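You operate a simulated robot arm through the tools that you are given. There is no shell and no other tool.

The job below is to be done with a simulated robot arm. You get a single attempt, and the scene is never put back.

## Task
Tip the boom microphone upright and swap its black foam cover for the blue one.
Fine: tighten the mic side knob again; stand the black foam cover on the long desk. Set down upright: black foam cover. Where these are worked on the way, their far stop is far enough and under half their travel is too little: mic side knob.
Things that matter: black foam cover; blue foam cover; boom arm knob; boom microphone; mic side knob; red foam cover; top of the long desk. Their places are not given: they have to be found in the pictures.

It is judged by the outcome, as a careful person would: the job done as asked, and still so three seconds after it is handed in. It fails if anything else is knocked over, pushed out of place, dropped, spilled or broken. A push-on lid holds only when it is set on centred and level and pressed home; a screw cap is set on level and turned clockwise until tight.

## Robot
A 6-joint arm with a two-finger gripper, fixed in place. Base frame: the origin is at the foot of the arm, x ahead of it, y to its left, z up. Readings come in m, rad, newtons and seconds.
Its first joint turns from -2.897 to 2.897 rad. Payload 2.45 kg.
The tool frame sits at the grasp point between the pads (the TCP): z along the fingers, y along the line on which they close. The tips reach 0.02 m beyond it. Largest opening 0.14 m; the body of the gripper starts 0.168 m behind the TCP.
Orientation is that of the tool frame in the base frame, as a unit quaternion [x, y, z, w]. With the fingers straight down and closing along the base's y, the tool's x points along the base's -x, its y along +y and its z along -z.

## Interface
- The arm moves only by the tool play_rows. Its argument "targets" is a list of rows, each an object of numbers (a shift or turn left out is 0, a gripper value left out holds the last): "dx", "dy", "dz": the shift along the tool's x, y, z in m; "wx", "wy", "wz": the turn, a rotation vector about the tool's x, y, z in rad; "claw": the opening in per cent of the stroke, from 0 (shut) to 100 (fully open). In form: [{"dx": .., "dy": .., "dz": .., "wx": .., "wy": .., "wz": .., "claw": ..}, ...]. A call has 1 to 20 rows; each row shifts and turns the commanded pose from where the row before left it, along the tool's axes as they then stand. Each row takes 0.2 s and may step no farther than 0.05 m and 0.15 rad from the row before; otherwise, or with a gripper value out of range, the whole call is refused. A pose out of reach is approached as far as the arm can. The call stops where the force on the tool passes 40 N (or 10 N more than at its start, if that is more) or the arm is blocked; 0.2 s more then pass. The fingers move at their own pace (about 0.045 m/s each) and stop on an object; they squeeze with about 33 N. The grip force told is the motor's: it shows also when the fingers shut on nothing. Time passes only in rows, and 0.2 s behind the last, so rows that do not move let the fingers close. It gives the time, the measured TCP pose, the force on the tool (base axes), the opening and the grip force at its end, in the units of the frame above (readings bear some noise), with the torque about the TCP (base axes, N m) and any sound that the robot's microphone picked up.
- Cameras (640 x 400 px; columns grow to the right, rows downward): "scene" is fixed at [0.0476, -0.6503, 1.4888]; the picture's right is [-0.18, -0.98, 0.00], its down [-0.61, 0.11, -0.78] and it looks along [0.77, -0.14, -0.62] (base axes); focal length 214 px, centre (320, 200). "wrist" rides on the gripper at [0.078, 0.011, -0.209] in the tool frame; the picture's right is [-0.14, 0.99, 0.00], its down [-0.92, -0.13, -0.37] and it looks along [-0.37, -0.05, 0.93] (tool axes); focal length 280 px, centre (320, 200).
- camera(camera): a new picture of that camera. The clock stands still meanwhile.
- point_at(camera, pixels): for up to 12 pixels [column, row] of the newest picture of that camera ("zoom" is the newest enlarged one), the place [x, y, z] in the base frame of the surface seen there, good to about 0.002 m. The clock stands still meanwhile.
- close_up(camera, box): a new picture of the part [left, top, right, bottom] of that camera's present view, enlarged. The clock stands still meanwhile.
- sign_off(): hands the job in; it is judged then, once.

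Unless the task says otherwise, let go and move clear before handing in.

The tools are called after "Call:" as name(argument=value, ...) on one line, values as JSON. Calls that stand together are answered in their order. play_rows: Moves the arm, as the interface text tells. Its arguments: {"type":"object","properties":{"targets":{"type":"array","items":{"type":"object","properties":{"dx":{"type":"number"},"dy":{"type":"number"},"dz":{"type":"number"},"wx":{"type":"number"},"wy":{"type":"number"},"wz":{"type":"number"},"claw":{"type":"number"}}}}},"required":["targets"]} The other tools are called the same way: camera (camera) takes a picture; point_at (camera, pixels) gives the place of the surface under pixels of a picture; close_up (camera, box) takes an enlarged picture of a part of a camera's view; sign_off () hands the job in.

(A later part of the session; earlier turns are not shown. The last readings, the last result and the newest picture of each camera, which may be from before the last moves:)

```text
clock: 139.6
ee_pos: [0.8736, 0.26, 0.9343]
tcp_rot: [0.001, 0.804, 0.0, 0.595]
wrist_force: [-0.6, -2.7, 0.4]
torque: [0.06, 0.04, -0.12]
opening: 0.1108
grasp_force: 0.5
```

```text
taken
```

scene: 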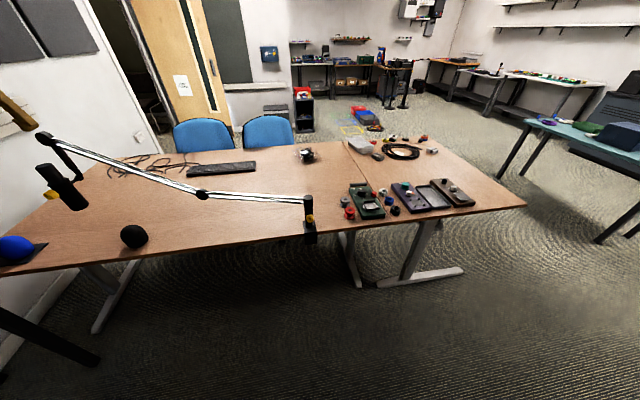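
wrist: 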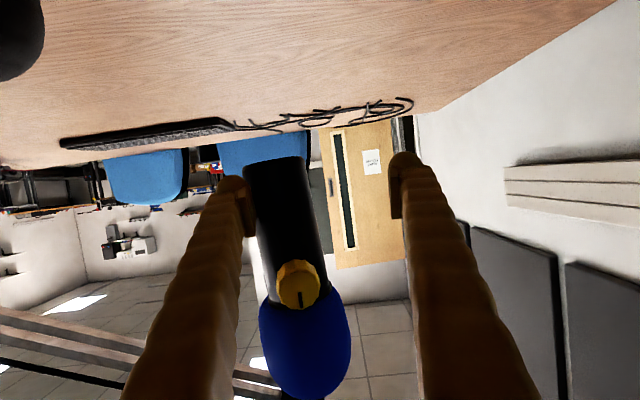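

Contact has begun, at about 3 N. Continuing to push in 1 mm steps.

Call:
play_rows(targets=[{"dy": 0.001}, {"dy": 0.001}, {}])

Call:
play_rows(targets=[{"dy": 0.001}, {"dy": 0.001}, {}])

Call:
close_up(camera="wrist", box=[220, 140, 360, 300])

```text
clock: 140.3
ee_pos: [0.8722, 0.2611, 0.9338]
tcp_rot: [0.001, 0.804, 0.001, 0.595]
wrist_force: [-3.1, -4.0, -0.5]
torque: [0.15, 0.0, -0.22]
opening: 0.1117
grasp_force: 2.0
```

```text
clock: 141.2
ee_pos: [0.8737, 0.263, 0.9339]
tcp_rot: [0.0, 0.803, 0.001, 0.596]
wrist_force: [-4.6, -5.6, -1.1]
torque: [0.17, 0.0, -0.41]
opening: 0.1132
grasp_force: 3.5
```

```text
2.50 times, centred on (290, 220) of wrist
```

zoom: 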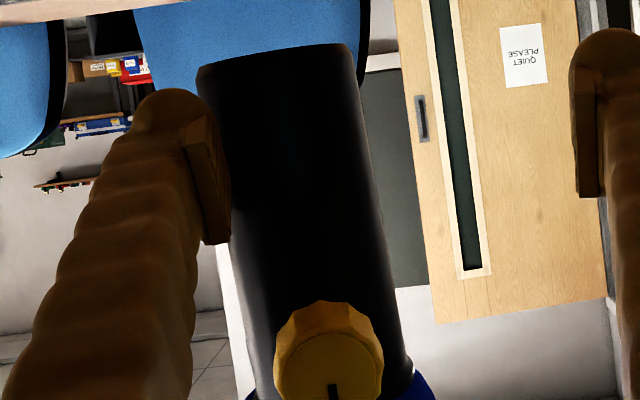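

The finger itself is giving way because it's mid-stroke. I'll open fully so the finger is against its stop, as in the earlier push, and repeat.

Call:
play_rows(targets=[{"claw": 100}, {}, {}, {}, {"dy": 0.004}, {"dy": 0.004}, {}])

Call:
play_rows(targets=[{"dy": 0.001}, {"dy": 0.001}, {}])

Call:
play_rows(targets=[{"dy": 0.001}, {}])

Call:
play_rows(targets=[{"dy": 0.001}, {}])

```text
clock: 142.8
ee_pos: [0.8746, 0.2729, 0.9347]
tcp_rot: [0.001, 0.803, 0.0, 0.596]
wrist_force: [-0.1, -0.7, 0.4]
torque: [-0.01, 0.01, -0.03]
opening: 0.1403
grasp_force: 0.0
```

```text
clock: 143.6
ee_pos: [0.8745, 0.2734, 0.9348]
tcp_rot: [0.001, 0.803, 0.0, 0.596]
wrist_force: [-0.6, -0.5, 0.0]
torque: [-0.08, -0.04, 0.01]
opening: 0.1399
grasp_force: 0.0
```

```text
clock: 144.2
ee_pos: [0.8743, 0.2745, 0.9333]
tcp_rot: [0.001, 0.803, 0.0, 0.595]
wrist_force: [0.0, 0.3, 0.8]
torque: [0.01, -0.03, 0.0]
opening: 0.14
grasp_force: 0.0
```

```text
clock: 144.8
ee_pos: [0.8738, 0.2739, 0.9335]
tcp_rot: [0.001, 0.803, 0.0, 0.595]
wrist_force: [-0.4, 0.1, 0.5]
torque: [-0.03, -0.02, -0.01]
opening: 0.1401
grasp_force: 0.1
```

Call:
play_rows(targets=[{"dy": 0.001}, {}])

Call:
play_rows(targets=[{"dy": 0.001}, {}])

Call:
play_rows(targets=[{"dy": 0.001}, {}])

```text
clock: 145.3
ee_pos: [0.8749, 0.2746, 0.9342]
tcp_rot: [0.001, 0.803, 0.001, 0.596]
wrist_force: [0.6, -0.1, 0.6]
torque: [0.03, 0.01, 0.02]
opening: 0.14
grasp_force: 0.0
```

```text
clock: 145.9
ee_pos: [0.8743, 0.2792, 0.9333]
tcp_rot: [0.001, 0.803, 0.0, 0.596]
wrist_force: [-0.2, -1.2, 0.9]
torque: [-0.01, -0.01, -0.01]
opening: 0.1403
grasp_force: 0.1
```

```text
clock: 146.6
ee_pos: [0.8741, 0.2778, 0.9333]
tcp_rot: [0.001, 0.803, 0.0, 0.596]
wrist_force: [0.2, 0.1, -1.0]
torque: [-0.01, 0.01, 0.0]
opening: 0.1401
grasp_force: 0.1
```

Still no contact at face y≈0.208, so the earlier push may already have moved the mic. I'll look.

Call:
camera(camera="wrist")

Call:
close_up(camera="wrist", box=[200, 140, 340, 300])

Call:
close_up(camera="scene", box=[20, 110, 100, 220])

```text
taken
```

wrist: 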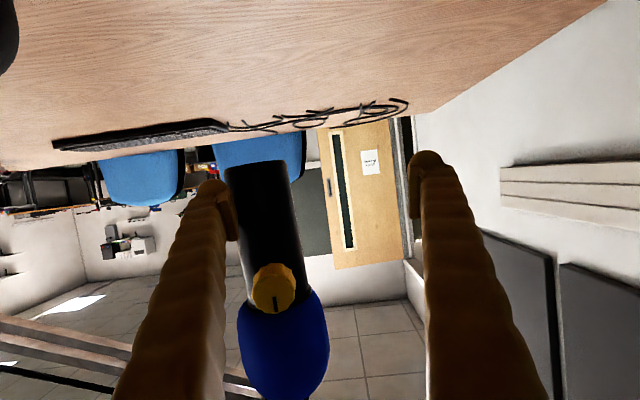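

```text
2.50 times, centred on (270, 220) of wrist
```

zoom: 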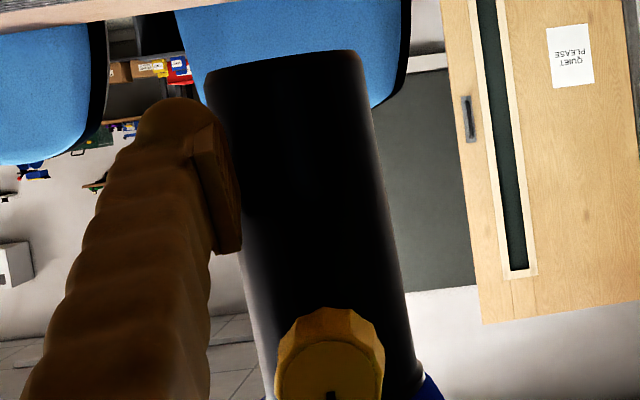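

```text
3.64 times, centred on (60, 165) of scene
```

zoom: 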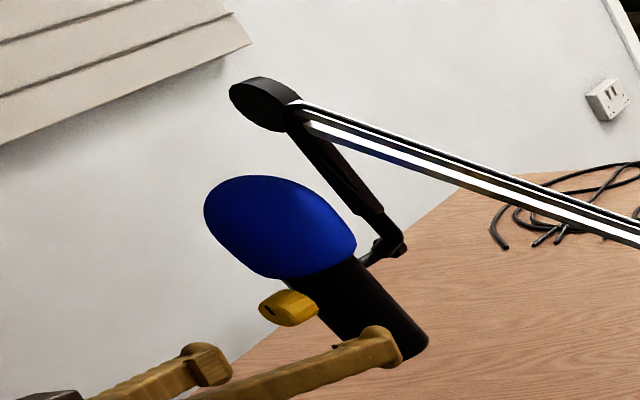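

The tail has moved partly back. The finger is nearly touching; continuing in 1 mm steps.

Call:
play_rows(targets=[{"dy": 0.001}, {}])

Call:
play_rows(targets=[{"dy": 0.001}, {}])

Call:
play_rows(targets=[{"dy": 0.001}, {}])

```text
clock: 147.2
ee_pos: [0.8749, 0.2783, 0.9329]
tcp_rot: [0.001, 0.803, 0.0, 0.595]
wrist_force: [-0.1, 0.2, -0.7]
torque: [-0.02, -0.03, 0.02]
opening: 0.14
grasp_force: 0.0
```

```text
clock: 147.8
ee_pos: [0.8746, 0.2792, 0.934]
tcp_rot: [0.0, 0.803, 0.001, 0.596]
wrist_force: [-0.4, 0.3, 0.5]
torque: [-0.01, 0.03, -0.01]
opening: 0.1401
grasp_force: 0.1
```

```text
clock: 148.3
ee_pos: [0.8746, 0.2809, 0.9346]
tcp_rot: [0.001, 0.804, 0.0, 0.595]
wrist_force: [0.1, 0.8, -0.1]
torque: [0.0, -0.02, -0.01]
opening: 0.1401
grasp_force: 0.0
```

To judge the tilt properly, I'll zoom in on the right-hand edge of the body at both ends.

Call:
close_up(camera="wrist", box=[270, 150, 330, 200])

Call:
close_up(camera="wrist", box=[270, 240, 330, 290])

Call:
close_up(camera="wrist", box=[215, 240, 275, 290])

Call:
close_up(camera="wrist", box=[215, 150, 275, 200])

```text
8.00 times, centred on (300, 175) of wrist
```

zoom: 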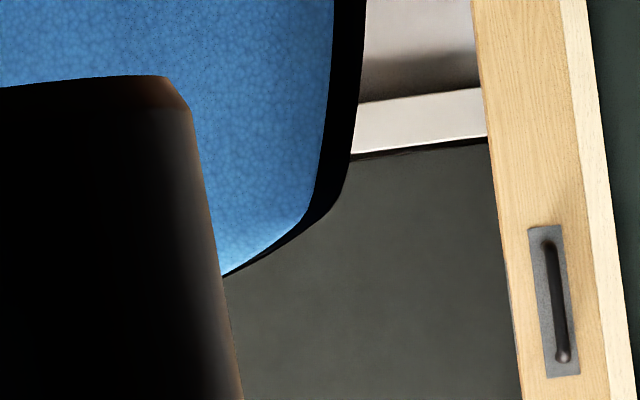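

```text
8.00 times, centred on (300, 265) of wrist
```

zoom: 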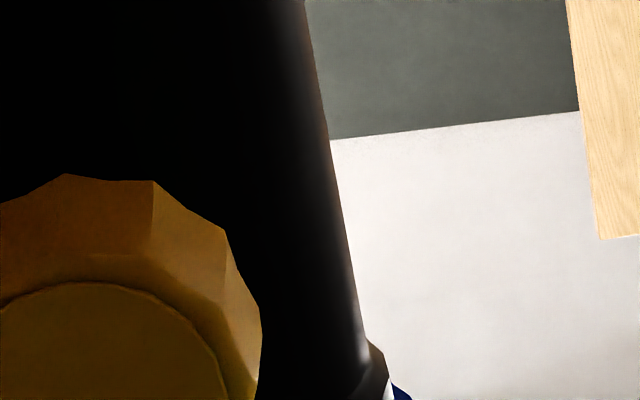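

```text
8.00 times, centred on (245, 265) of wrist
```

zoom: 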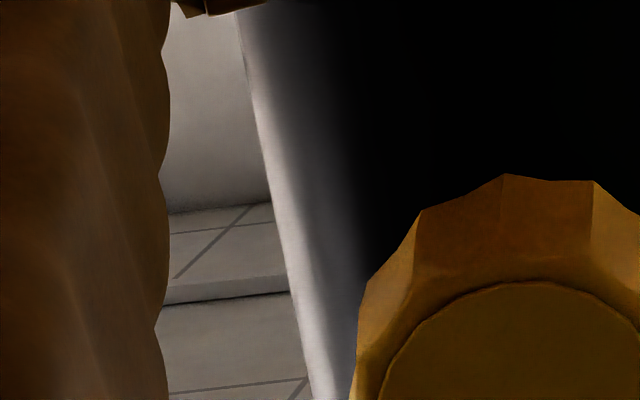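

```text
8.00 times, centred on (245, 175) of wrist
```

zoom: 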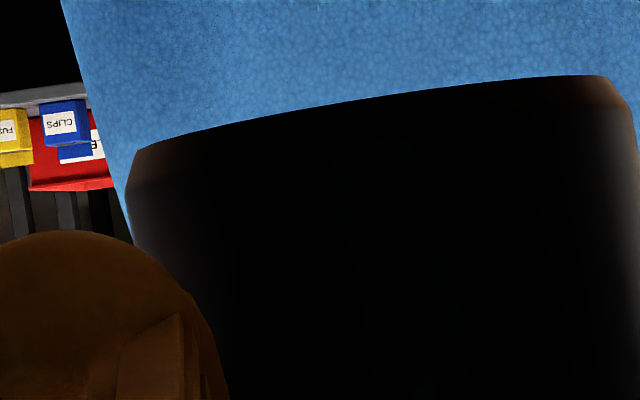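

The edges give a lean of about 2.0° still. The finger was only grazing the front of the body, since the mic now sits 1 cm further in +x. I'll back off in y, go 15 mm deeper, and push again.

Call:
play_rows(targets=[{"dy": -0.01}, {"dy": -0.01}, {"dz": 0.0072, "dx": -0.0022}, {"dz": 0.0072, "dx": -0.0021}, {}])

Call:
play_rows(targets=[{"dy": 0.003}, {"dy": 0.002}, {}])

Call:
play_rows(targets=[{"dy": 0.001}, {"dy": 0.001}, {}])

```text
clock: 149.6
ee_pos: [0.889, 0.26, 0.9344]
tcp_rot: [0.003, 0.803, -0.001, 0.596]
wrist_force: [-0.2, 0.0, 0.1]
torque: [-0.01, -0.02, -0.01]
opening: 0.1402
grasp_force: 0.1
```

```text
clock: 150.3
ee_pos: [0.8884, 0.2658, 0.9339]
tcp_rot: [0.001, 0.803, 0.0, 0.596]
wrist_force: [-0.8, -0.2, 0.2]
torque: [0.05, 0.0, 0.01]
opening: 0.1401
grasp_force: 0.1
```

```text
clock: 151.2
ee_pos: [0.8884, 0.2669, 0.9335]
tcp_rot: [0.0, 0.803, 0.001, 0.596]
wrist_force: [-0.9, 0.1, 0.7]
torque: [-0.03, 0.01, -0.03]
opening: 0.1399
grasp_force: 0.1
```

Call:
play_rows(targets=[{"dy": 0.001}, {"dy": 0.001}, {}])

Call:
play_rows(targets=[{"dy": 0.001}, {}])

Call:
play_rows(targets=[{"dy": 0.001}, {}])

Call:
play_rows(targets=[{"dy": 0.001}, {}])

```text
clock: 151.9
ee_pos: [0.8881, 0.2712, 0.9334]
tcp_rot: [0.0, 0.804, 0.001, 0.594]
wrist_force: [-2.7, -8.6, -2.7]
torque: [0.31, 0.05, -0.29]
opening: 0.14
grasp_force: 0.0
```

```text
clock: 152.6
ee_pos: [0.888, 0.2713, 0.9335]
tcp_rot: [0.001, 0.803, 0.0, 0.596]
wrist_force: [-4.3, -7.3, -2.3]
torque: [0.29, 0.0, -0.3]
opening: 0.1398
grasp_force: 0.0
```

```text
clock: 153.2
ee_pos: [0.8892, 0.2724, 0.935]
tcp_rot: [0.001, 0.803, 0.0, 0.596]
wrist_force: [-3.2, -13.7, -3.7]
torque: [0.42, 0.01, -0.33]
opening: 0.1401
grasp_force: 0.1
```

```text
clock: 153.8
ee_pos: [0.8884, 0.2712, 0.9346]
tcp_rot: [0.002, 0.804, -0.001, 0.595]
wrist_force: [-1.8, -29.5, -0.9]
torque: [0.36, 0.01, -0.38]
opening: 0.1403
grasp_force: 0.1
```

Contact, some slip at about 8 N, then a hard rise to 29 N with the finger's face at y≈0.202, which is the upright stop. I'll back off and check the tilt.

Call:
play_rows(targets=[{"dy": -0.003}, {"dy": -0.008}, {"dy": -0.008}, {"dz": -0.0191, "dx": 0.0058}, {"dz": -0.0191, "dx": 0.0058}, {"dz": -0.0191, "dx": 0.0058}, {"dz": -0.0191, "dx": 0.0058}, {"dz": -0.0191, "dx": 0.0058}, {}])

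Call:
camera(camera="wrist")

Call:
close_up(camera="scene", box=[20, 110, 100, 220])

```text
clock: 155.8
ee_pos: [0.7874, 0.2515, 0.9332]
tcp_rot: [0.001, 0.803, 0.0, 0.596]
wrist_force: [0.2, -0.3, 0.3]
torque: [0.03, 0.0, 0.03]
opening: 0.1401
grasp_force: 0.1
```

```text
taken
```

wrist: 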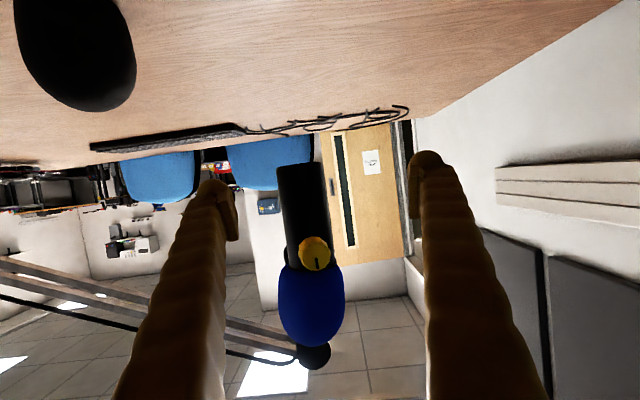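

```text
3.64 times, centred on (60, 165) of scene
```

zoom: 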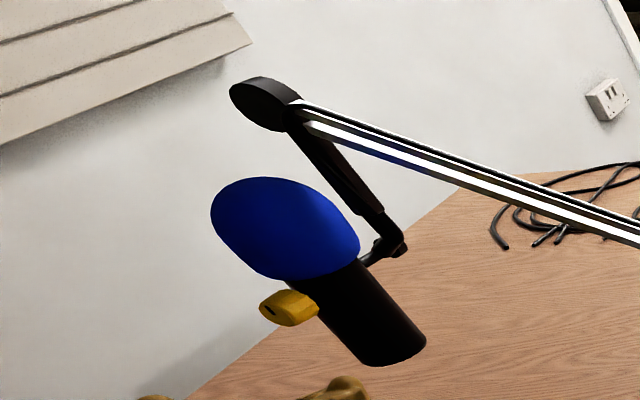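

The tail is back where it was when upright. Measuring the edges again.

Call:
close_up(camera="wrist", box=[262, 155, 342, 205])

Call:
close_up(camera="wrist", box=[262, 220, 342, 270])

Call:
close_up(camera="wrist", box=[250, 240, 370, 370])

```text
8.00 times, centred on (302, 180) of wrist
```

zoom: 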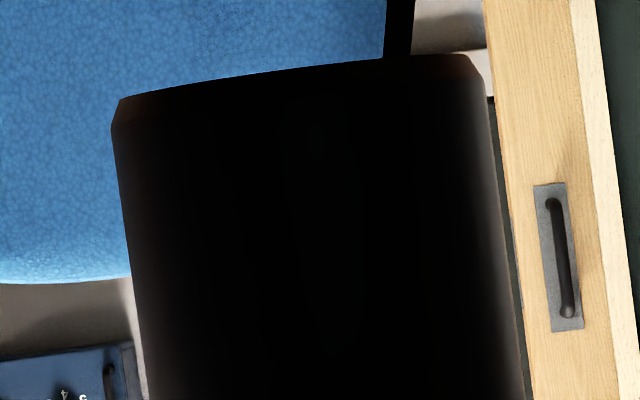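

```text
8.00 times, centred on (302, 245) of wrist
```

zoom: 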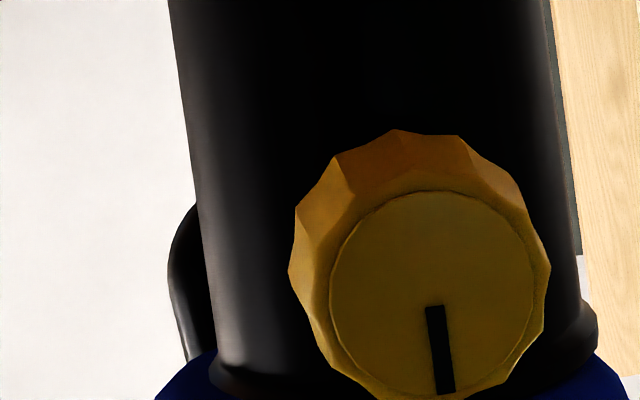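

```text
3.08 times, centred on (310, 305) of wrist
```

zoom: 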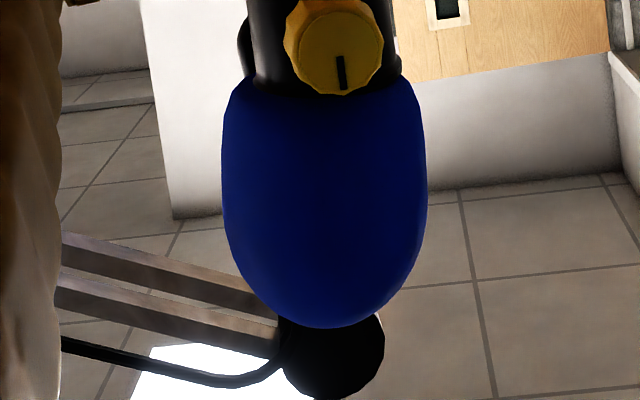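

The mic is upright again, with edges within 0.3° of vertical and the knob mark unchanged. The blue rim now looks slightly tilted on the collar, though, so I'll go above it to re-seat it.

Call:
play_rows(targets=[{"dx": -0.043, "dz": -0.013}, {"dx": -0.043, "dz": -0.013}, {"dx": -0.043, "dz": -0.013}, {"dx": -0.043, "dz": -0.013}, {"dx": -0.043, "dz": -0.013}, {"dx": -0.043, "dz": -0.013}, {"dx": -0.043, "dz": -0.013}, {"dx": -0.043, "dz": -0.013}, {"wy": 0.1268}, {"wy": 0.1268}, {"wy": 0.1268}, {"wy": 0.1268}, {"wy": 0.1268}, {"wy": 0.1268}, {"wy": 0.1268}, {"wy": 0.1268}, {"wy": 0.1268}, {"wy": 0.1268}, {}])

Call:
camera(camera="wrist")

Call:
close_up(camera="scene", box=[20, 120, 90, 210])

```text
clock: 159.8
ee_pos: [0.7902, 0.2526, 1.2928]
tcp_rot: [0.001, 1.0, 0.001, 0.003]
wrist_force: [-0.3, 0.7, 0.4]
torque: [-0.05, 0.01, -0.01]
opening: 0.1401
grasp_force: 0.0
```

```text
taken
```

wrist: 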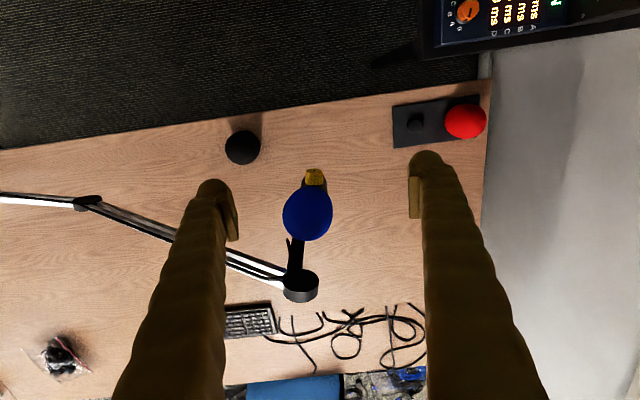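

```text
4.44 times, centred on (55, 165) of scene
```

zoom: 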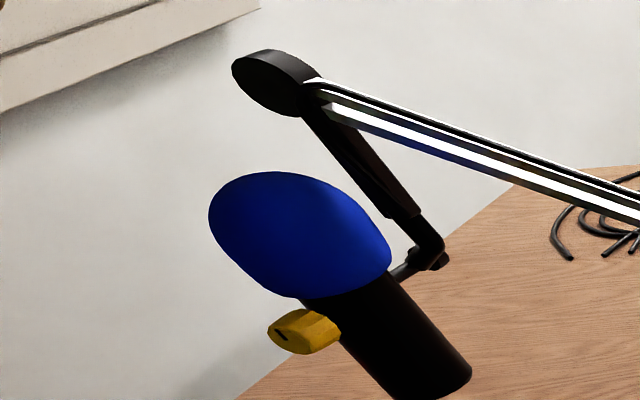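

In the scene view blue looks reasonably seated. I'll move directly over it and measure its position against the capsule axis.

Call:
play_rows(targets=[{"dx": -0.04, "dy": -0.008, "claw": 78}, {"dx": -0.04, "dy": -0.009}, {"dx": -0.04, "dy": -0.009}, {"dz": 0.02}, {}, {}])

Call:
camera(camera="wrist")

Call:
close_up(camera="wrist", box=[270, 90, 370, 190])

```text
clock: 161.2
ee_pos: [0.91, 0.2246, 1.273]
tcp_rot: [0.0, 1.0, 0.0, 0.003]
wrist_force: [-0.6, 0.2, -0.5]
torque: [0.02, 0.04, -0.03]
opening: 0.1094
grasp_force: 0.0
```

```text
taken
```

wrist: 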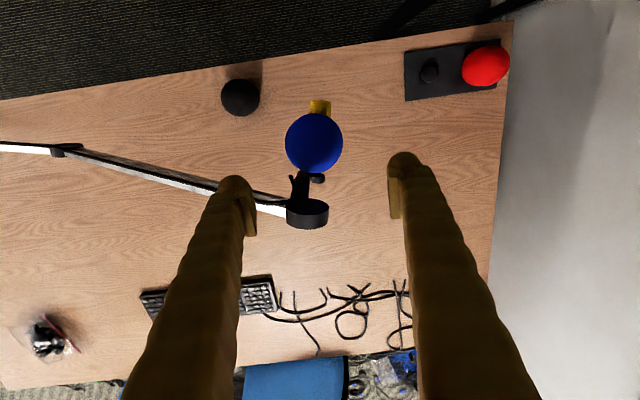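

```text
4.00 times, centred on (320, 140) of wrist
```

zoom: 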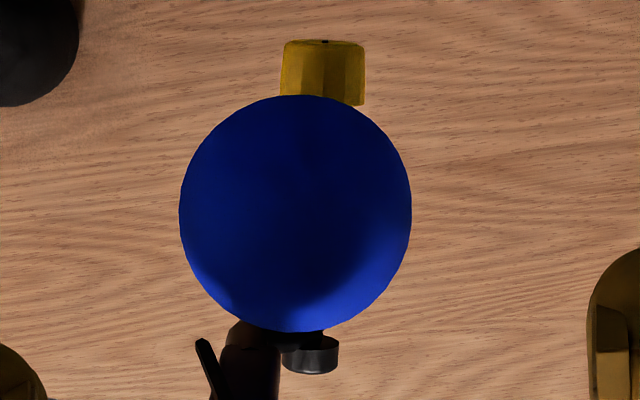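

The blue cover's centre is now at y≈0.218, carried about 8 mm off by the tilt correction, while the mic and knob haven't moved. I'll re-grip at the capsule axis, which will slide it back to centre. First, steady readings.

Call:
play_rows(targets=[{}])

Call:
play_rows(targets=[{}])

Call:
play_rows(targets=[{}])

```text
clock: 161.6
ee_pos: [0.909, 0.2242, 1.2737]
tcp_rot: [0.0, 1.0, 0.001, 0.004]
wrist_force: [-0.1, 0.3, 0.3]
torque: [-0.02, 0.01, 0.0]
opening: 0.1089
grasp_force: 0.1
```

```text
clock: 161.9
ee_pos: [0.909, 0.2245, 1.2743]
tcp_rot: [0.0, 1.0, 0.002, 0.004]
wrist_force: [0.2, 0.4, 0.3]
torque: [0.01, -0.01, 0.01]
opening: 0.109
grasp_force: 0.1
```

```text
clock: 162.3
ee_pos: [0.9096, 0.2253, 1.2732]
tcp_rot: [0.001, 1.0, 0.001, 0.003]
wrist_force: [-0.1, 0.7, 0.5]
torque: [0.04, 0.01, -0.03]
opening: 0.1091
grasp_force: 0.2
```

Call:
play_rows(targets=[{"dy": 0.0017, "wy": 0.004}, {"dz": 0.045}, {"dz": 0.045}, {"dz": 0.045}, {"dz": 0.03}, {"dz": 0.02}, {"dz": 0.0125}, {}])

Call:
camera(camera="wrist")

```text
clock: 164.2
ee_pos: [0.9111, 0.2285, 1.0753]
tcp_rot: [0.002, 1.0, 0.001, 0.002]
wrist_force: [-0.3, -0.5, -0.7]
torque: [-0.01, 0.02, 0.02]
opening: 0.1092
grasp_force: 0.1
```

```text
taken
```

wrist: 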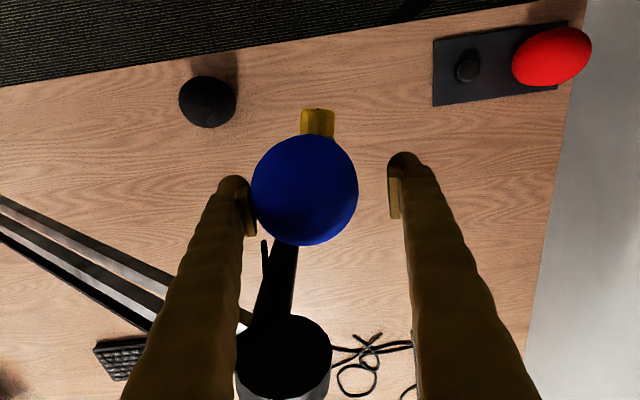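

The blue cover sits left (−y) of the knob's line. Closing will bring it back to centre.

Call:
play_rows(targets=[{"claw": 70}, {"claw": 62}, {"claw": 57}, {"claw": 0}, {}, {}, {}])

Call:
camera(camera="wrist")

Call:
close_up(camera="scene", box=[20, 110, 100, 220])

```text
clock: 165.8
ee_pos: [0.9104, 0.2293, 1.0752]
tcp_rot: [0.001, 1.0, 0.001, 0.002]
wrist_force: [-0.6, 0.4, 1.3]
torque: [-0.01, -0.03, -0.01]
opening: 0.0757
grasp_force: 33.1
```

```text
taken
```

wrist: 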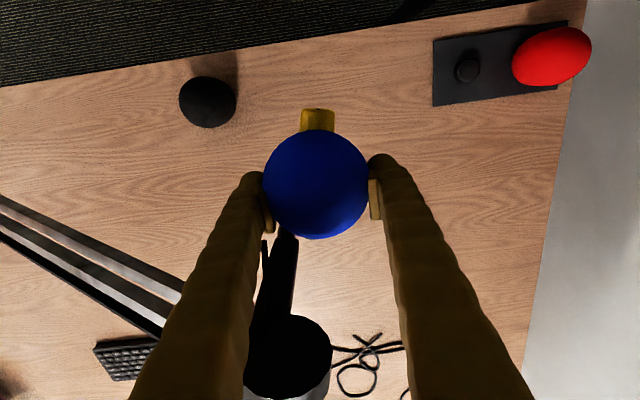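

```text
3.64 times, centred on (60, 165) of scene
```

zoom: 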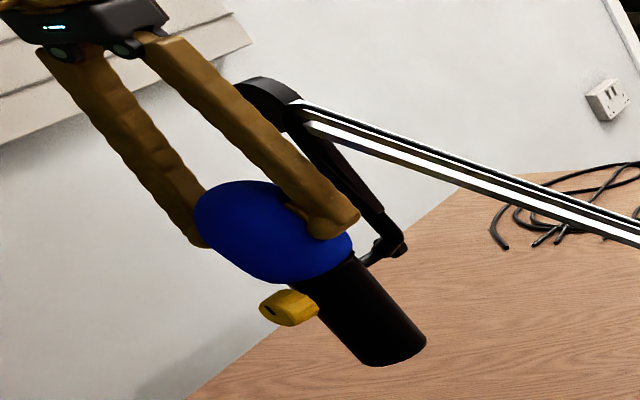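

In the grip the cover is now tilted and shifted toward −x (centre row 183 instead of 191). Rather than force it, I'll lift it off, level it on the bare desk, re-grip it cleanly and seat it again.

Call:
play_rows(targets=[{"dz": -0.004}, {"dz": -0.008}, {"dz": -0.015}, {"dz": -0.025}, {"dz": -0.04}, {"dz": -0.04}, {"dz": -0.04}, {"dx": 0.045}, {"dx": 0.045}, {"dy": 0.04}, {"dy": 0.04}, {"dy": 0.036}, {}])

Call:
camera(camera="wrist")

Call:
close_up(camera="scene", box=[0, 80, 140, 220])

```text
clock: 168.6
ee_pos: [0.8199, 0.3425, 1.2502]
tcp_rot: [0.001, 1.0, 0.0, 0.001]
wrist_force: [0.0, -0.1, -0.2]
torque: [0.02, 0.03, -0.02]
opening: 0.0758
grasp_force: 32.7
```

```text
taken
```

wrist: 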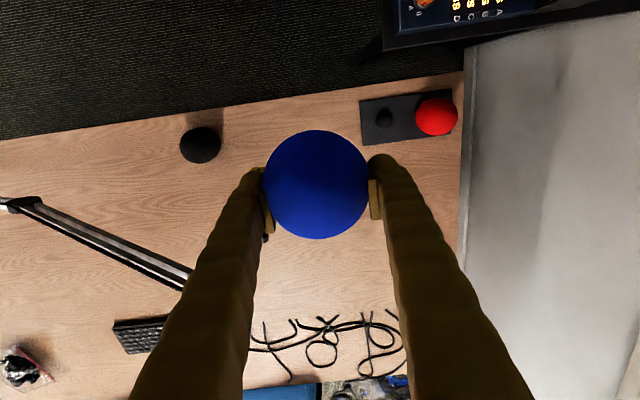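

```text
2.86 times, centred on (70, 150) of scene
```

zoom: 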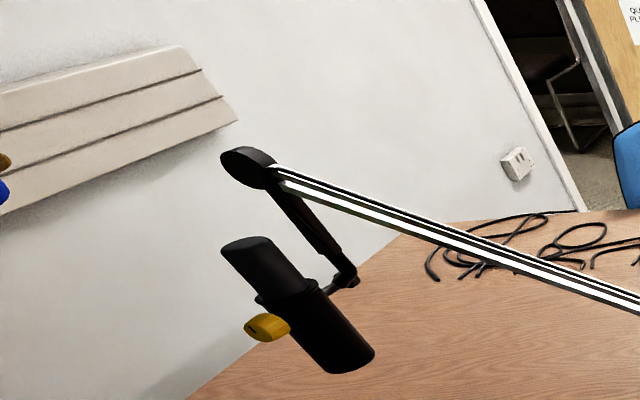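

The mic is unchanged. Now setting blue down on the bare desk at about (0.82, 0.34) to level it.

Call:
play_rows(targets=[{"dz": 0.045}, {"dz": 0.045}, {"dz": 0.045}, {"dz": 0.045}, {"dz": 0.045}, {"dz": 0.045}, {"dz": 0.045}, {"dz": 0.045}, {"dz": 0.045}, {"dz": 0.045}, {"dz": 0.005}, {"dz": 0.003}, {"dz": 0.002}, {"dz": 0.002}, {"dz": 0.001}, {}])

```text
clock: 171.9
ee_pos: [0.8197, 0.3455, 0.7852]
tcp_rot: [0.002, 1.0, 0.002, 0.001]
wrist_force: [0.4, -0.9, 0.0]
torque: [0.0, -0.02, 0.0]
opening: 0.0754
grasp_force: 32.9
```

Call:
play_rows(targets=[{"dz": 0.001}, {"dz": 0.001}, {"dz": 0.001}])

Call:
play_rows(targets=[{"dz": 0.001}, {"dz": 0.001}, {"dz": 0.001}])

Call:
close_up(camera="scene", box=[20, 190, 120, 270])

```text
clock: 172.8
ee_pos: [0.8224, 0.3455, 0.7844]
tcp_rot: [0.0, 1.0, 0.001, 0.003]
wrist_force: [-0.4, -1.5, 26.4]
torque: [0.19, 1.07, 0.09]
opening: 0.0756
grasp_force: 33.3
```

```text
clock: 173.3
ee_pos: [0.8232, 0.3459, 0.7831]
tcp_rot: [0.001, 1.0, 0.001, 0.004]
wrist_force: [0.4, -1.2, 6.9]
torque: [0.09, 0.29, 0.03]
opening: 0.0757
grasp_force: 33.2
stopped in row 2: the force on the tool passed its limit at 41 N (the readings are from after the stop); the commanded pose is now the measured one
```

```text
5.00 times, centred on (70, 230) of scene
```

zoom: 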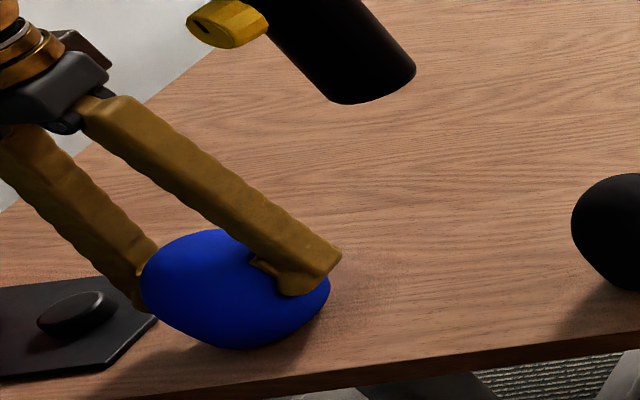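

As suspected, the −x rim touches first: it's tilted about 5° in the grip. Opening gently lets it settle flat.

Call:
play_rows(targets=[{"claw": 52}, {}, {"claw": 55}, {}, {"claw": 60}, {}, {"claw": 72}, {}, {}])

Call:
camera(camera="wrist")

Call:
close_up(camera="scene", box=[20, 190, 120, 270])

```text
clock: 175.3
ee_pos: [0.8231, 0.3467, 0.7815]
tcp_rot: [0.0, 1.0, 0.001, 0.003]
wrist_force: [0.3, -0.5, 0.5]
torque: [0.01, -0.02, -0.01]
opening: 0.1006
grasp_force: 0.1
```

```text
taken
```

wrist: 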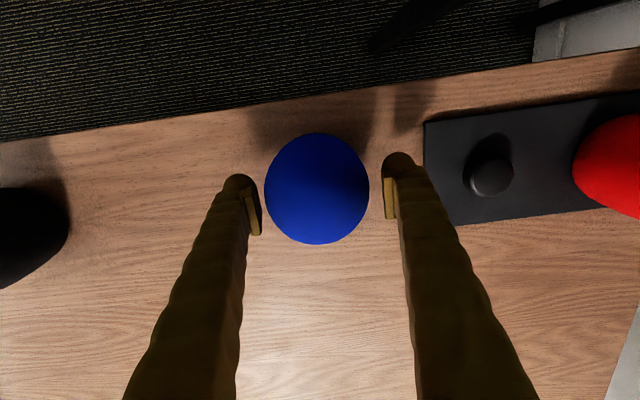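

```text
5.00 times, centred on (70, 230) of scene
```

zoom: 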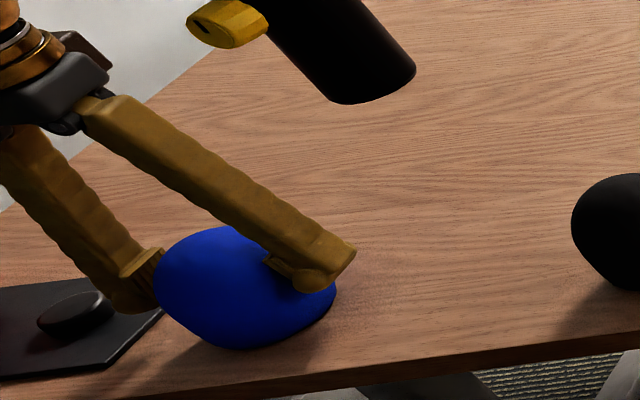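

Blue is standing level on the desk. A 3 mm shift to centre on it, then grip again.

Call:
play_rows(targets=[{"dx": 0.003, "dz": 0.001}, {}, {"claw": 0}, {}, {}, {}])

Call:
play_rows(targets=[{}])

Call:
play_rows(targets=[{}])

Call:
camera(camera="wrist")

```text
clock: 176.7
ee_pos: [0.8194, 0.3442, 0.781]
tcp_rot: [0.001, 1.0, 0.001, 0.003]
wrist_force: [0.2, -0.6, 1.0]
torque: [0.01, -0.04, -0.02]
opening: 0.0758
grasp_force: 33.2
```

```text
clock: 177.1
ee_pos: [0.8211, 0.346, 0.7811]
tcp_rot: [0.001, 1.0, 0.001, 0.003]
wrist_force: [-0.2, -0.1, 1.7]
torque: [0.02, -0.02, -0.04]
opening: 0.0758
grasp_force: 32.8
```

```text
clock: 177.5
ee_pos: [0.8186, 0.3467, 0.7819]
tcp_rot: [0.001, 1.0, 0.001, 0.003]
wrist_force: [0.2, 0.4, 2.2]
torque: [0.03, 0.02, -0.06]
opening: 0.0758
grasp_force: 32.9
```

```text
taken
```

wrist: 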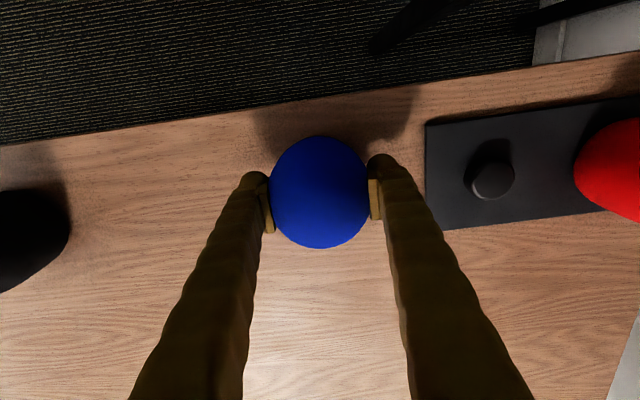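

A clean, level grip, with the cover centred at (319,192) exactly as the first time. Lifting and carrying it back over the capsule.

Call:
play_rows(targets=[{"dz": -0.005}, {"dz": -0.02}, {"dz": -0.04}, {"dz": -0.045}, {"dz": -0.045}, {"dz": -0.045}, {"dz": -0.045}, {"dz": -0.045}, {"dz": -0.045}, {"dz": -0.045}, {"dz": -0.045}, {"dz": -0.042}, {"dy": -0.04}, {"dy": -0.04}, {"dy": -0.0394}, {"dx": -0.0445}, {"dx": -0.0448}, {}])

Call:
play_rows(targets=[{}])

Call:
play_rows(targets=[{}])

Call:
play_rows(targets=[{}])

```text
clock: 181.3
ee_pos: [0.9049, 0.2209, 1.2468]
tcp_rot: [0.002, 1.0, 0.002, 0.003]
wrist_force: [0.0, 0.1, -1.0]
torque: [-0.03, 0.02, -0.02]
opening: 0.0756
grasp_force: 33.1
```

```text
clock: 181.7
ee_pos: [0.9064, 0.2223, 1.2471]
tcp_rot: [0.002, 1.0, 0.0, 0.003]
wrist_force: [0.2, 0.2, -0.4]
torque: [0.01, 0.0, -0.01]
opening: 0.0757
grasp_force: 33.5
```

```text
clock: 182.1
ee_pos: [0.9045, 0.2232, 1.2461]
tcp_rot: [0.0, 1.0, 0.001, 0.003]
wrist_force: [0.3, -0.4, 0.1]
torque: [-0.03, -0.02, -0.01]
opening: 0.076
grasp_force: 32.8
```

```text
clock: 182.5
ee_pos: [0.9051, 0.222, 1.2468]
tcp_rot: [0.001, 1.0, 0.0, 0.002]
wrist_force: [-0.1, -0.8, -1.1]
torque: [0.0, 0.02, 0.0]
opening: 0.0756
grasp_force: 32.7
```

The average is (0.9052, 0.2221). I'll correct by +3.8 mm in x and +4.1 mm in y, come down to just above the capsule, and re-read.

Call:
play_rows(targets=[{"dx": -0.0038, "dy": 0.0041}, {"dz": 0.03}, {"dz": 0.03}, {"dz": 0.02}, {}])

Call:
play_rows(targets=[{}])

Call:
play_rows(targets=[{}])

Call:
play_rows(targets=[{}])

Call:
close_up(camera="scene", box=[20, 110, 100, 220])

```text
clock: 183.7
ee_pos: [0.9109, 0.229, 1.1692]
tcp_rot: [0.001, 1.0, 0.0, 0.003]
wrist_force: [0.0, -0.2, 0.4]
torque: [0.02, 0.0, -0.02]
opening: 0.0759
grasp_force: 33.0
```

```text
clock: 184.1
ee_pos: [0.9109, 0.2285, 1.1696]
tcp_rot: [0.001, 1.0, 0.001, 0.004]
wrist_force: [0.4, 0.2, 1.0]
torque: [0.01, 0.0, -0.02]
opening: 0.0755
grasp_force: 32.8
```

```text
clock: 184.5
ee_pos: [0.9113, 0.2285, 1.1689]
tcp_rot: [0.0, 1.0, 0.001, 0.003]
wrist_force: [-0.5, 0.2, -0.3]
torque: [-0.02, 0.05, -0.01]
opening: 0.0759
grasp_force: 33.0
```

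```text
clock: 184.9
ee_pos: [0.9114, 0.2284, 1.1688]
tcp_rot: [0.001, 1.0, 0.0, 0.002]
wrist_force: [0.3, -0.5, -0.5]
torque: [-0.02, 0.0, 0.0]
opening: 0.0758
grasp_force: 33.0
```

```text
3.64 times, centred on (60, 165) of scene
```

zoom: 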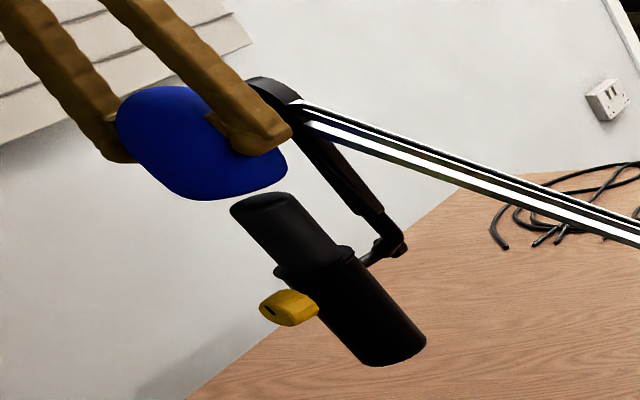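

The steady reading is now (0.9111, 0.2286), so a small correction back, then another check.

Call:
play_rows(targets=[{"dx": 0.002, "dy": -0.0023}, {}])

Call:
play_rows(targets=[{}])

Call:
play_rows(targets=[{}])

Call:
close_up(camera="scene", box=[20, 110, 100, 220])

Call:
camera(camera="wrist")

```text
clock: 185.5
ee_pos: [0.9086, 0.2262, 1.1685]
tcp_rot: [0.001, 1.0, 0.0, 0.003]
wrist_force: [0.0, 1.1, 0.0]
torque: [0.0, -0.02, 0.01]
opening: 0.0758
grasp_force: 32.4
```

```text
clock: 185.9
ee_pos: [0.9098, 0.2274, 1.1694]
tcp_rot: [0.001, 1.0, 0.0, 0.002]
wrist_force: [-0.3, -0.3, 0.3]
torque: [0.01, -0.03, 0.0]
opening: 0.0759
grasp_force: 33.2
```

```text
clock: 186.3
ee_pos: [0.9089, 0.2273, 1.1676]
tcp_rot: [0.001, 1.0, 0.001, 0.003]
wrist_force: [0.4, 0.1, -0.3]
torque: [0.02, 0.0, 0.0]
opening: 0.0758
grasp_force: 33.1
```

```text
3.64 times, centred on (60, 165) of scene
```

zoom: 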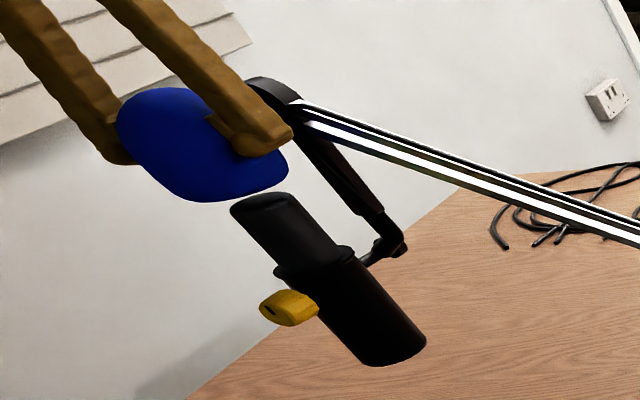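

```text
taken
```

wrist: 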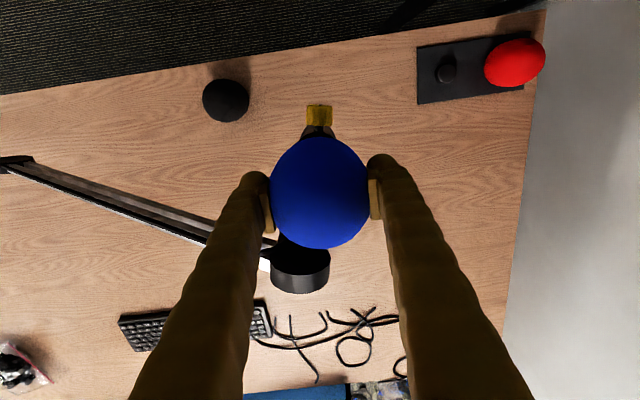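

Centred at (0.909, 0.227). Lowering onto the capsule.

Call:
play_rows(targets=[{"dz": 0.01}, {"dz": 0.01}, {"dz": 0.01}, {"dz": 0.01}, {"dz": 0.01}, {"dz": 0.01}, {"dz": 0.01}, {"dz": 0.008}, {"dz": 0.005}, {}])

Call:
play_rows(targets=[{}])

Call:
play_rows(targets=[{}])

```text
clock: 188.5
ee_pos: [0.9071, 0.2272, 1.0859]
tcp_rot: [0.0, 1.0, 0.002, 0.004]
wrist_force: [-0.4, -0.2, -0.5]
torque: [0.04, 0.04, 0.02]
opening: 0.0758
grasp_force: 33.2
```

```text
clock: 188.9
ee_pos: [0.9075, 0.2282, 1.0858]
tcp_rot: [0.001, 1.0, 0.001, 0.004]
wrist_force: [-0.2, 0.4, -0.2]
torque: [0.02, -0.02, -0.03]
opening: 0.0758
grasp_force: 33.3
```

```text
clock: 189.3
ee_pos: [0.9072, 0.2278, 1.0858]
tcp_rot: [0.001, 1.0, 0.001, 0.004]
wrist_force: [-1.2, -0.6, 0.2]
torque: [0.0, 0.01, -0.01]
opening: 0.0758
grasp_force: 33.2
```

No contact, with small drifts to correct. Then pressing home in 1 mm steps.

Call:
play_rows(targets=[{"dx": -0.0015, "dy": -0.0012, "wy": 0.002}, {"dz": 0.003}, {"dz": 0.002}, {"dz": 0.001}, {"dz": 0.001}, {}])

Call:
play_rows(targets=[{"dz": 0.001}, {"dz": 0.001}, {}])

Call:
play_rows(targets=[{"dz": 0.0007}, {"dz": 0.0007}, {}])

```text
clock: 190.7
ee_pos: [0.9099, 0.2263, 1.0786]
tcp_rot: [0.001, 1.0, 0.002, 0.002]
wrist_force: [-0.2, -0.3, -0.4]
torque: [0.01, -0.01, -0.03]
opening: 0.0759
grasp_force: 33.3
```

```text
clock: 191.5
ee_pos: [0.9092, 0.2262, 1.0796]
tcp_rot: [0.001, 1.0, 0.001, 0.003]
wrist_force: [0.5, 0.8, 18.2]
torque: [-0.17, -0.21, 0.0]
opening: 0.0758
grasp_force: 33.0
```

```text
clock: 192.1
ee_pos: [0.9107, 0.2265, 1.0787]
tcp_rot: [0.001, 1.0, 0.002, 0.004]
wrist_force: [0.2, 0.9, 7.1]
torque: [-0.05, 0.03, -0.03]
opening: 0.0761
grasp_force: 32.9
stopped in row 3: the force on the tool passed its limit at 41 N (the readings are from after the stop); the commanded pose is now the measured one
```

It's seated and pressed to 41 N, with the contact well centred this time. Releasing gently and lifting clear.

Call:
play_rows(targets=[{"claw": 56}, {}, {"claw": 60}, {}, {"claw": 78}, {}, {}, {"dz": -0.02}, {"dz": -0.04}, {"dz": -0.045}, {"dz": -0.045}, {"dz": -0.045}, {}])

Call:
camera(camera="wrist")

Call:
close_up(camera="wrist", box=[270, 90, 370, 190])

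Call:
close_up(camera="scene", box=[20, 110, 100, 220])

```text
clock: 194.9
ee_pos: [0.9119, 0.2265, 1.2754]
tcp_rot: [0.001, 1.0, 0.002, 0.003]
wrist_force: [0.6, 0.7, 0.4]
torque: [0.02, -0.01, 0.0]
opening: 0.1092
grasp_force: 0.1
```

```text
taken
```

wrist: 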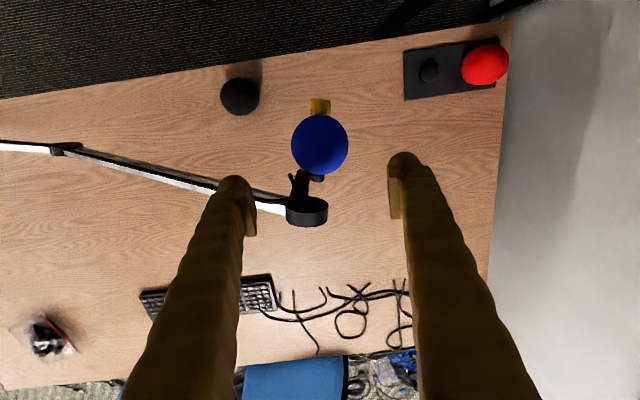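

```text
4.00 times, centred on (320, 140) of wrist
```

zoom: 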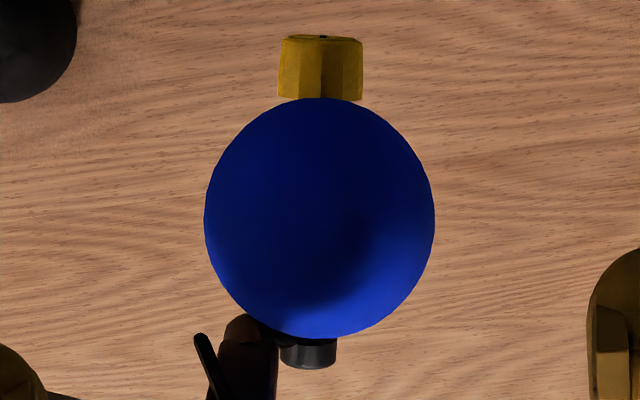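

```text
3.64 times, centred on (60, 165) of scene
```

zoom: 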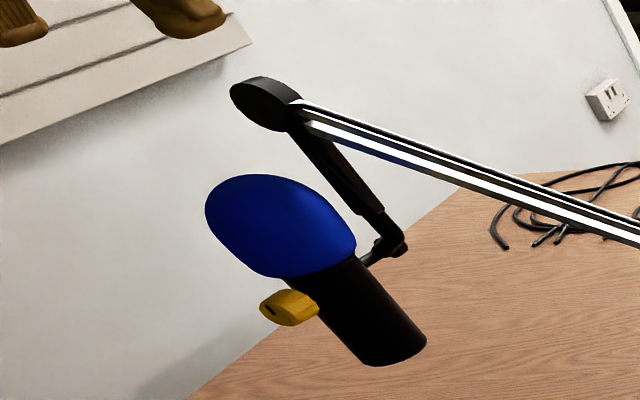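

Blue is now centred at about (0.911, 0.228), within 2–3 mm of the capsule axis, and level in the scene view. I'll check the height of its top and rim against its known height.

Call:
point_at(camera="wrist", pixels=[[320, 145], [320, 150], [320, 155], [320, 140], [315, 150], [325, 150], [310, 150], [330, 150], [300, 145], [340, 145], [321, 107]])

Call:
point_at(camera="scene", pixels=[[50, 160], [45, 165], [55, 165], [52, 180], [60, 183], [66, 178], [55, 183]])

Call:
close_up(camera="scene", box=[35, 150, 75, 200])

```text
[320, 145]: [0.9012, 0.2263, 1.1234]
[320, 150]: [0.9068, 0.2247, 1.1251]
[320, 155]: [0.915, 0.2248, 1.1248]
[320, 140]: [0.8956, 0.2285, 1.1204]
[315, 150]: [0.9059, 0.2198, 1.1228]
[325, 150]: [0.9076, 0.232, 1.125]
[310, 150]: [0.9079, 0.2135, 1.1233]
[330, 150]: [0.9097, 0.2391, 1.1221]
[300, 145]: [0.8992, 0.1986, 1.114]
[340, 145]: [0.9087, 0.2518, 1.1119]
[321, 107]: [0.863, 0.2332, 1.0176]
```

```text
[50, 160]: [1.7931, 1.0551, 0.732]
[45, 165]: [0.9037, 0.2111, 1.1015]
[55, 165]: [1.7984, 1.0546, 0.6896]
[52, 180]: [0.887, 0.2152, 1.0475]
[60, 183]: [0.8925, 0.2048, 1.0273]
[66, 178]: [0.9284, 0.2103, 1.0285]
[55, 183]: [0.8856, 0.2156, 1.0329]
```

```text
8.00 times, centred on (55, 175) of scene
```

zoom: 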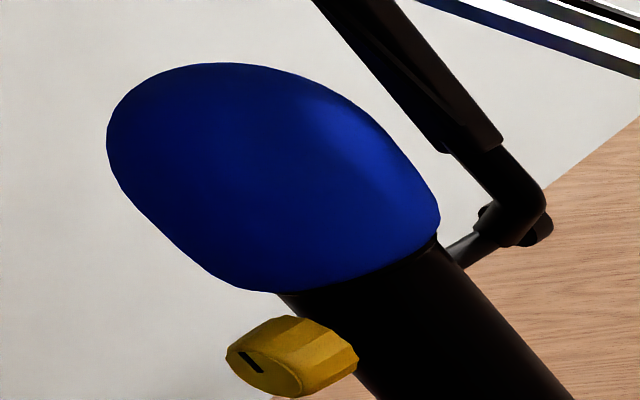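

The top reads z≈1.125 and is symmetric about the axis, so blue is level with its rim on the collar. To make sure it's fully home, I'll press straight down on top with closed fingertips, which lets it self-level.

Call:
play_rows(targets=[{"claw": 0, "dx": 0.0025}, {}, {}, {}, {}, {}, {}, {"dz": 0.04}, {"dz": 0.04}, {"dz": 0.03}, {}])

Call:
play_rows(targets=[{}])

Call:
play_rows(targets=[{}])

Call:
camera(camera="wrist")

```text
clock: 197.3
ee_pos: [0.9059, 0.2253, 1.1651]
tcp_rot: [0.001, 1.0, 0.002, 0.003]
wrist_force: [-0.8, -0.3, -1.0]
torque: [-0.01, 0.03, -0.02]
opening: 0.0003
grasp_force: 29.3
```

```text
clock: 197.7
ee_pos: [0.9061, 0.2252, 1.1655]
tcp_rot: [0.001, 1.0, 0.002, 0.003]
wrist_force: [0.1, 0.8, -0.4]
torque: [-0.02, 0.01, -0.01]
opening: 0.0
grasp_force: 29.3
```

```text
clock: 198.1
ee_pos: [0.9057, 0.225, 1.1657]
tcp_rot: [0.0, 1.0, 0.002, 0.002]
wrist_force: [0.1, 0.8, -0.3]
torque: [0.01, -0.01, -0.01]
opening: 0.0
grasp_force: 29.1
```

```text
taken
```

wrist: 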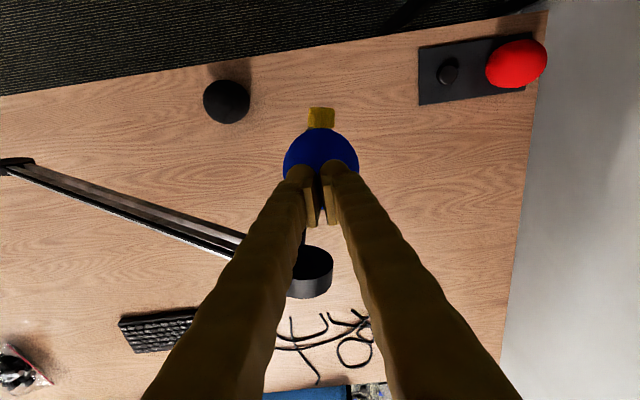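

At (0.906, 0.225); a small correction to the axis, then down onto the top.

Call:
play_rows(targets=[{"dx": -0.003, "dy": 0.0012}, {"dz": 0.01}, {"dz": 0.006}, {"dz": 0.002}, {}])

Call:
play_rows(targets=[{"dz": 0.001}, {"dz": 0.001}, {}])

Call:
play_rows(targets=[{"dz": 0.001}, {"dz": 0.001}, {}])

```text
clock: 199.3
ee_pos: [0.91, 0.2263, 1.1466]
tcp_rot: [0.001, 1.0, 0.002, 0.004]
wrist_force: [0.4, 0.2, -0.1]
torque: [-0.02, 0.02, -0.01]
opening: 0.0
grasp_force: 29.0
```

```text
clock: 200.1
ee_pos: [0.9098, 0.2274, 1.1435]
tcp_rot: [0.001, 1.0, 0.002, 0.002]
wrist_force: [-0.6, 0.0, -0.3]
torque: [0.0, 0.0, 0.01]
opening: 0.0
grasp_force: 29.2
```

```text
clock: 200.9
ee_pos: [0.9105, 0.2267, 1.1405]
tcp_rot: [0.001, 1.0, 0.002, 0.004]
wrist_force: [-0.3, 0.4, 2.1]
torque: [0.02, 0.0, 0.0]
opening: 0.0061
grasp_force: 29.9
```

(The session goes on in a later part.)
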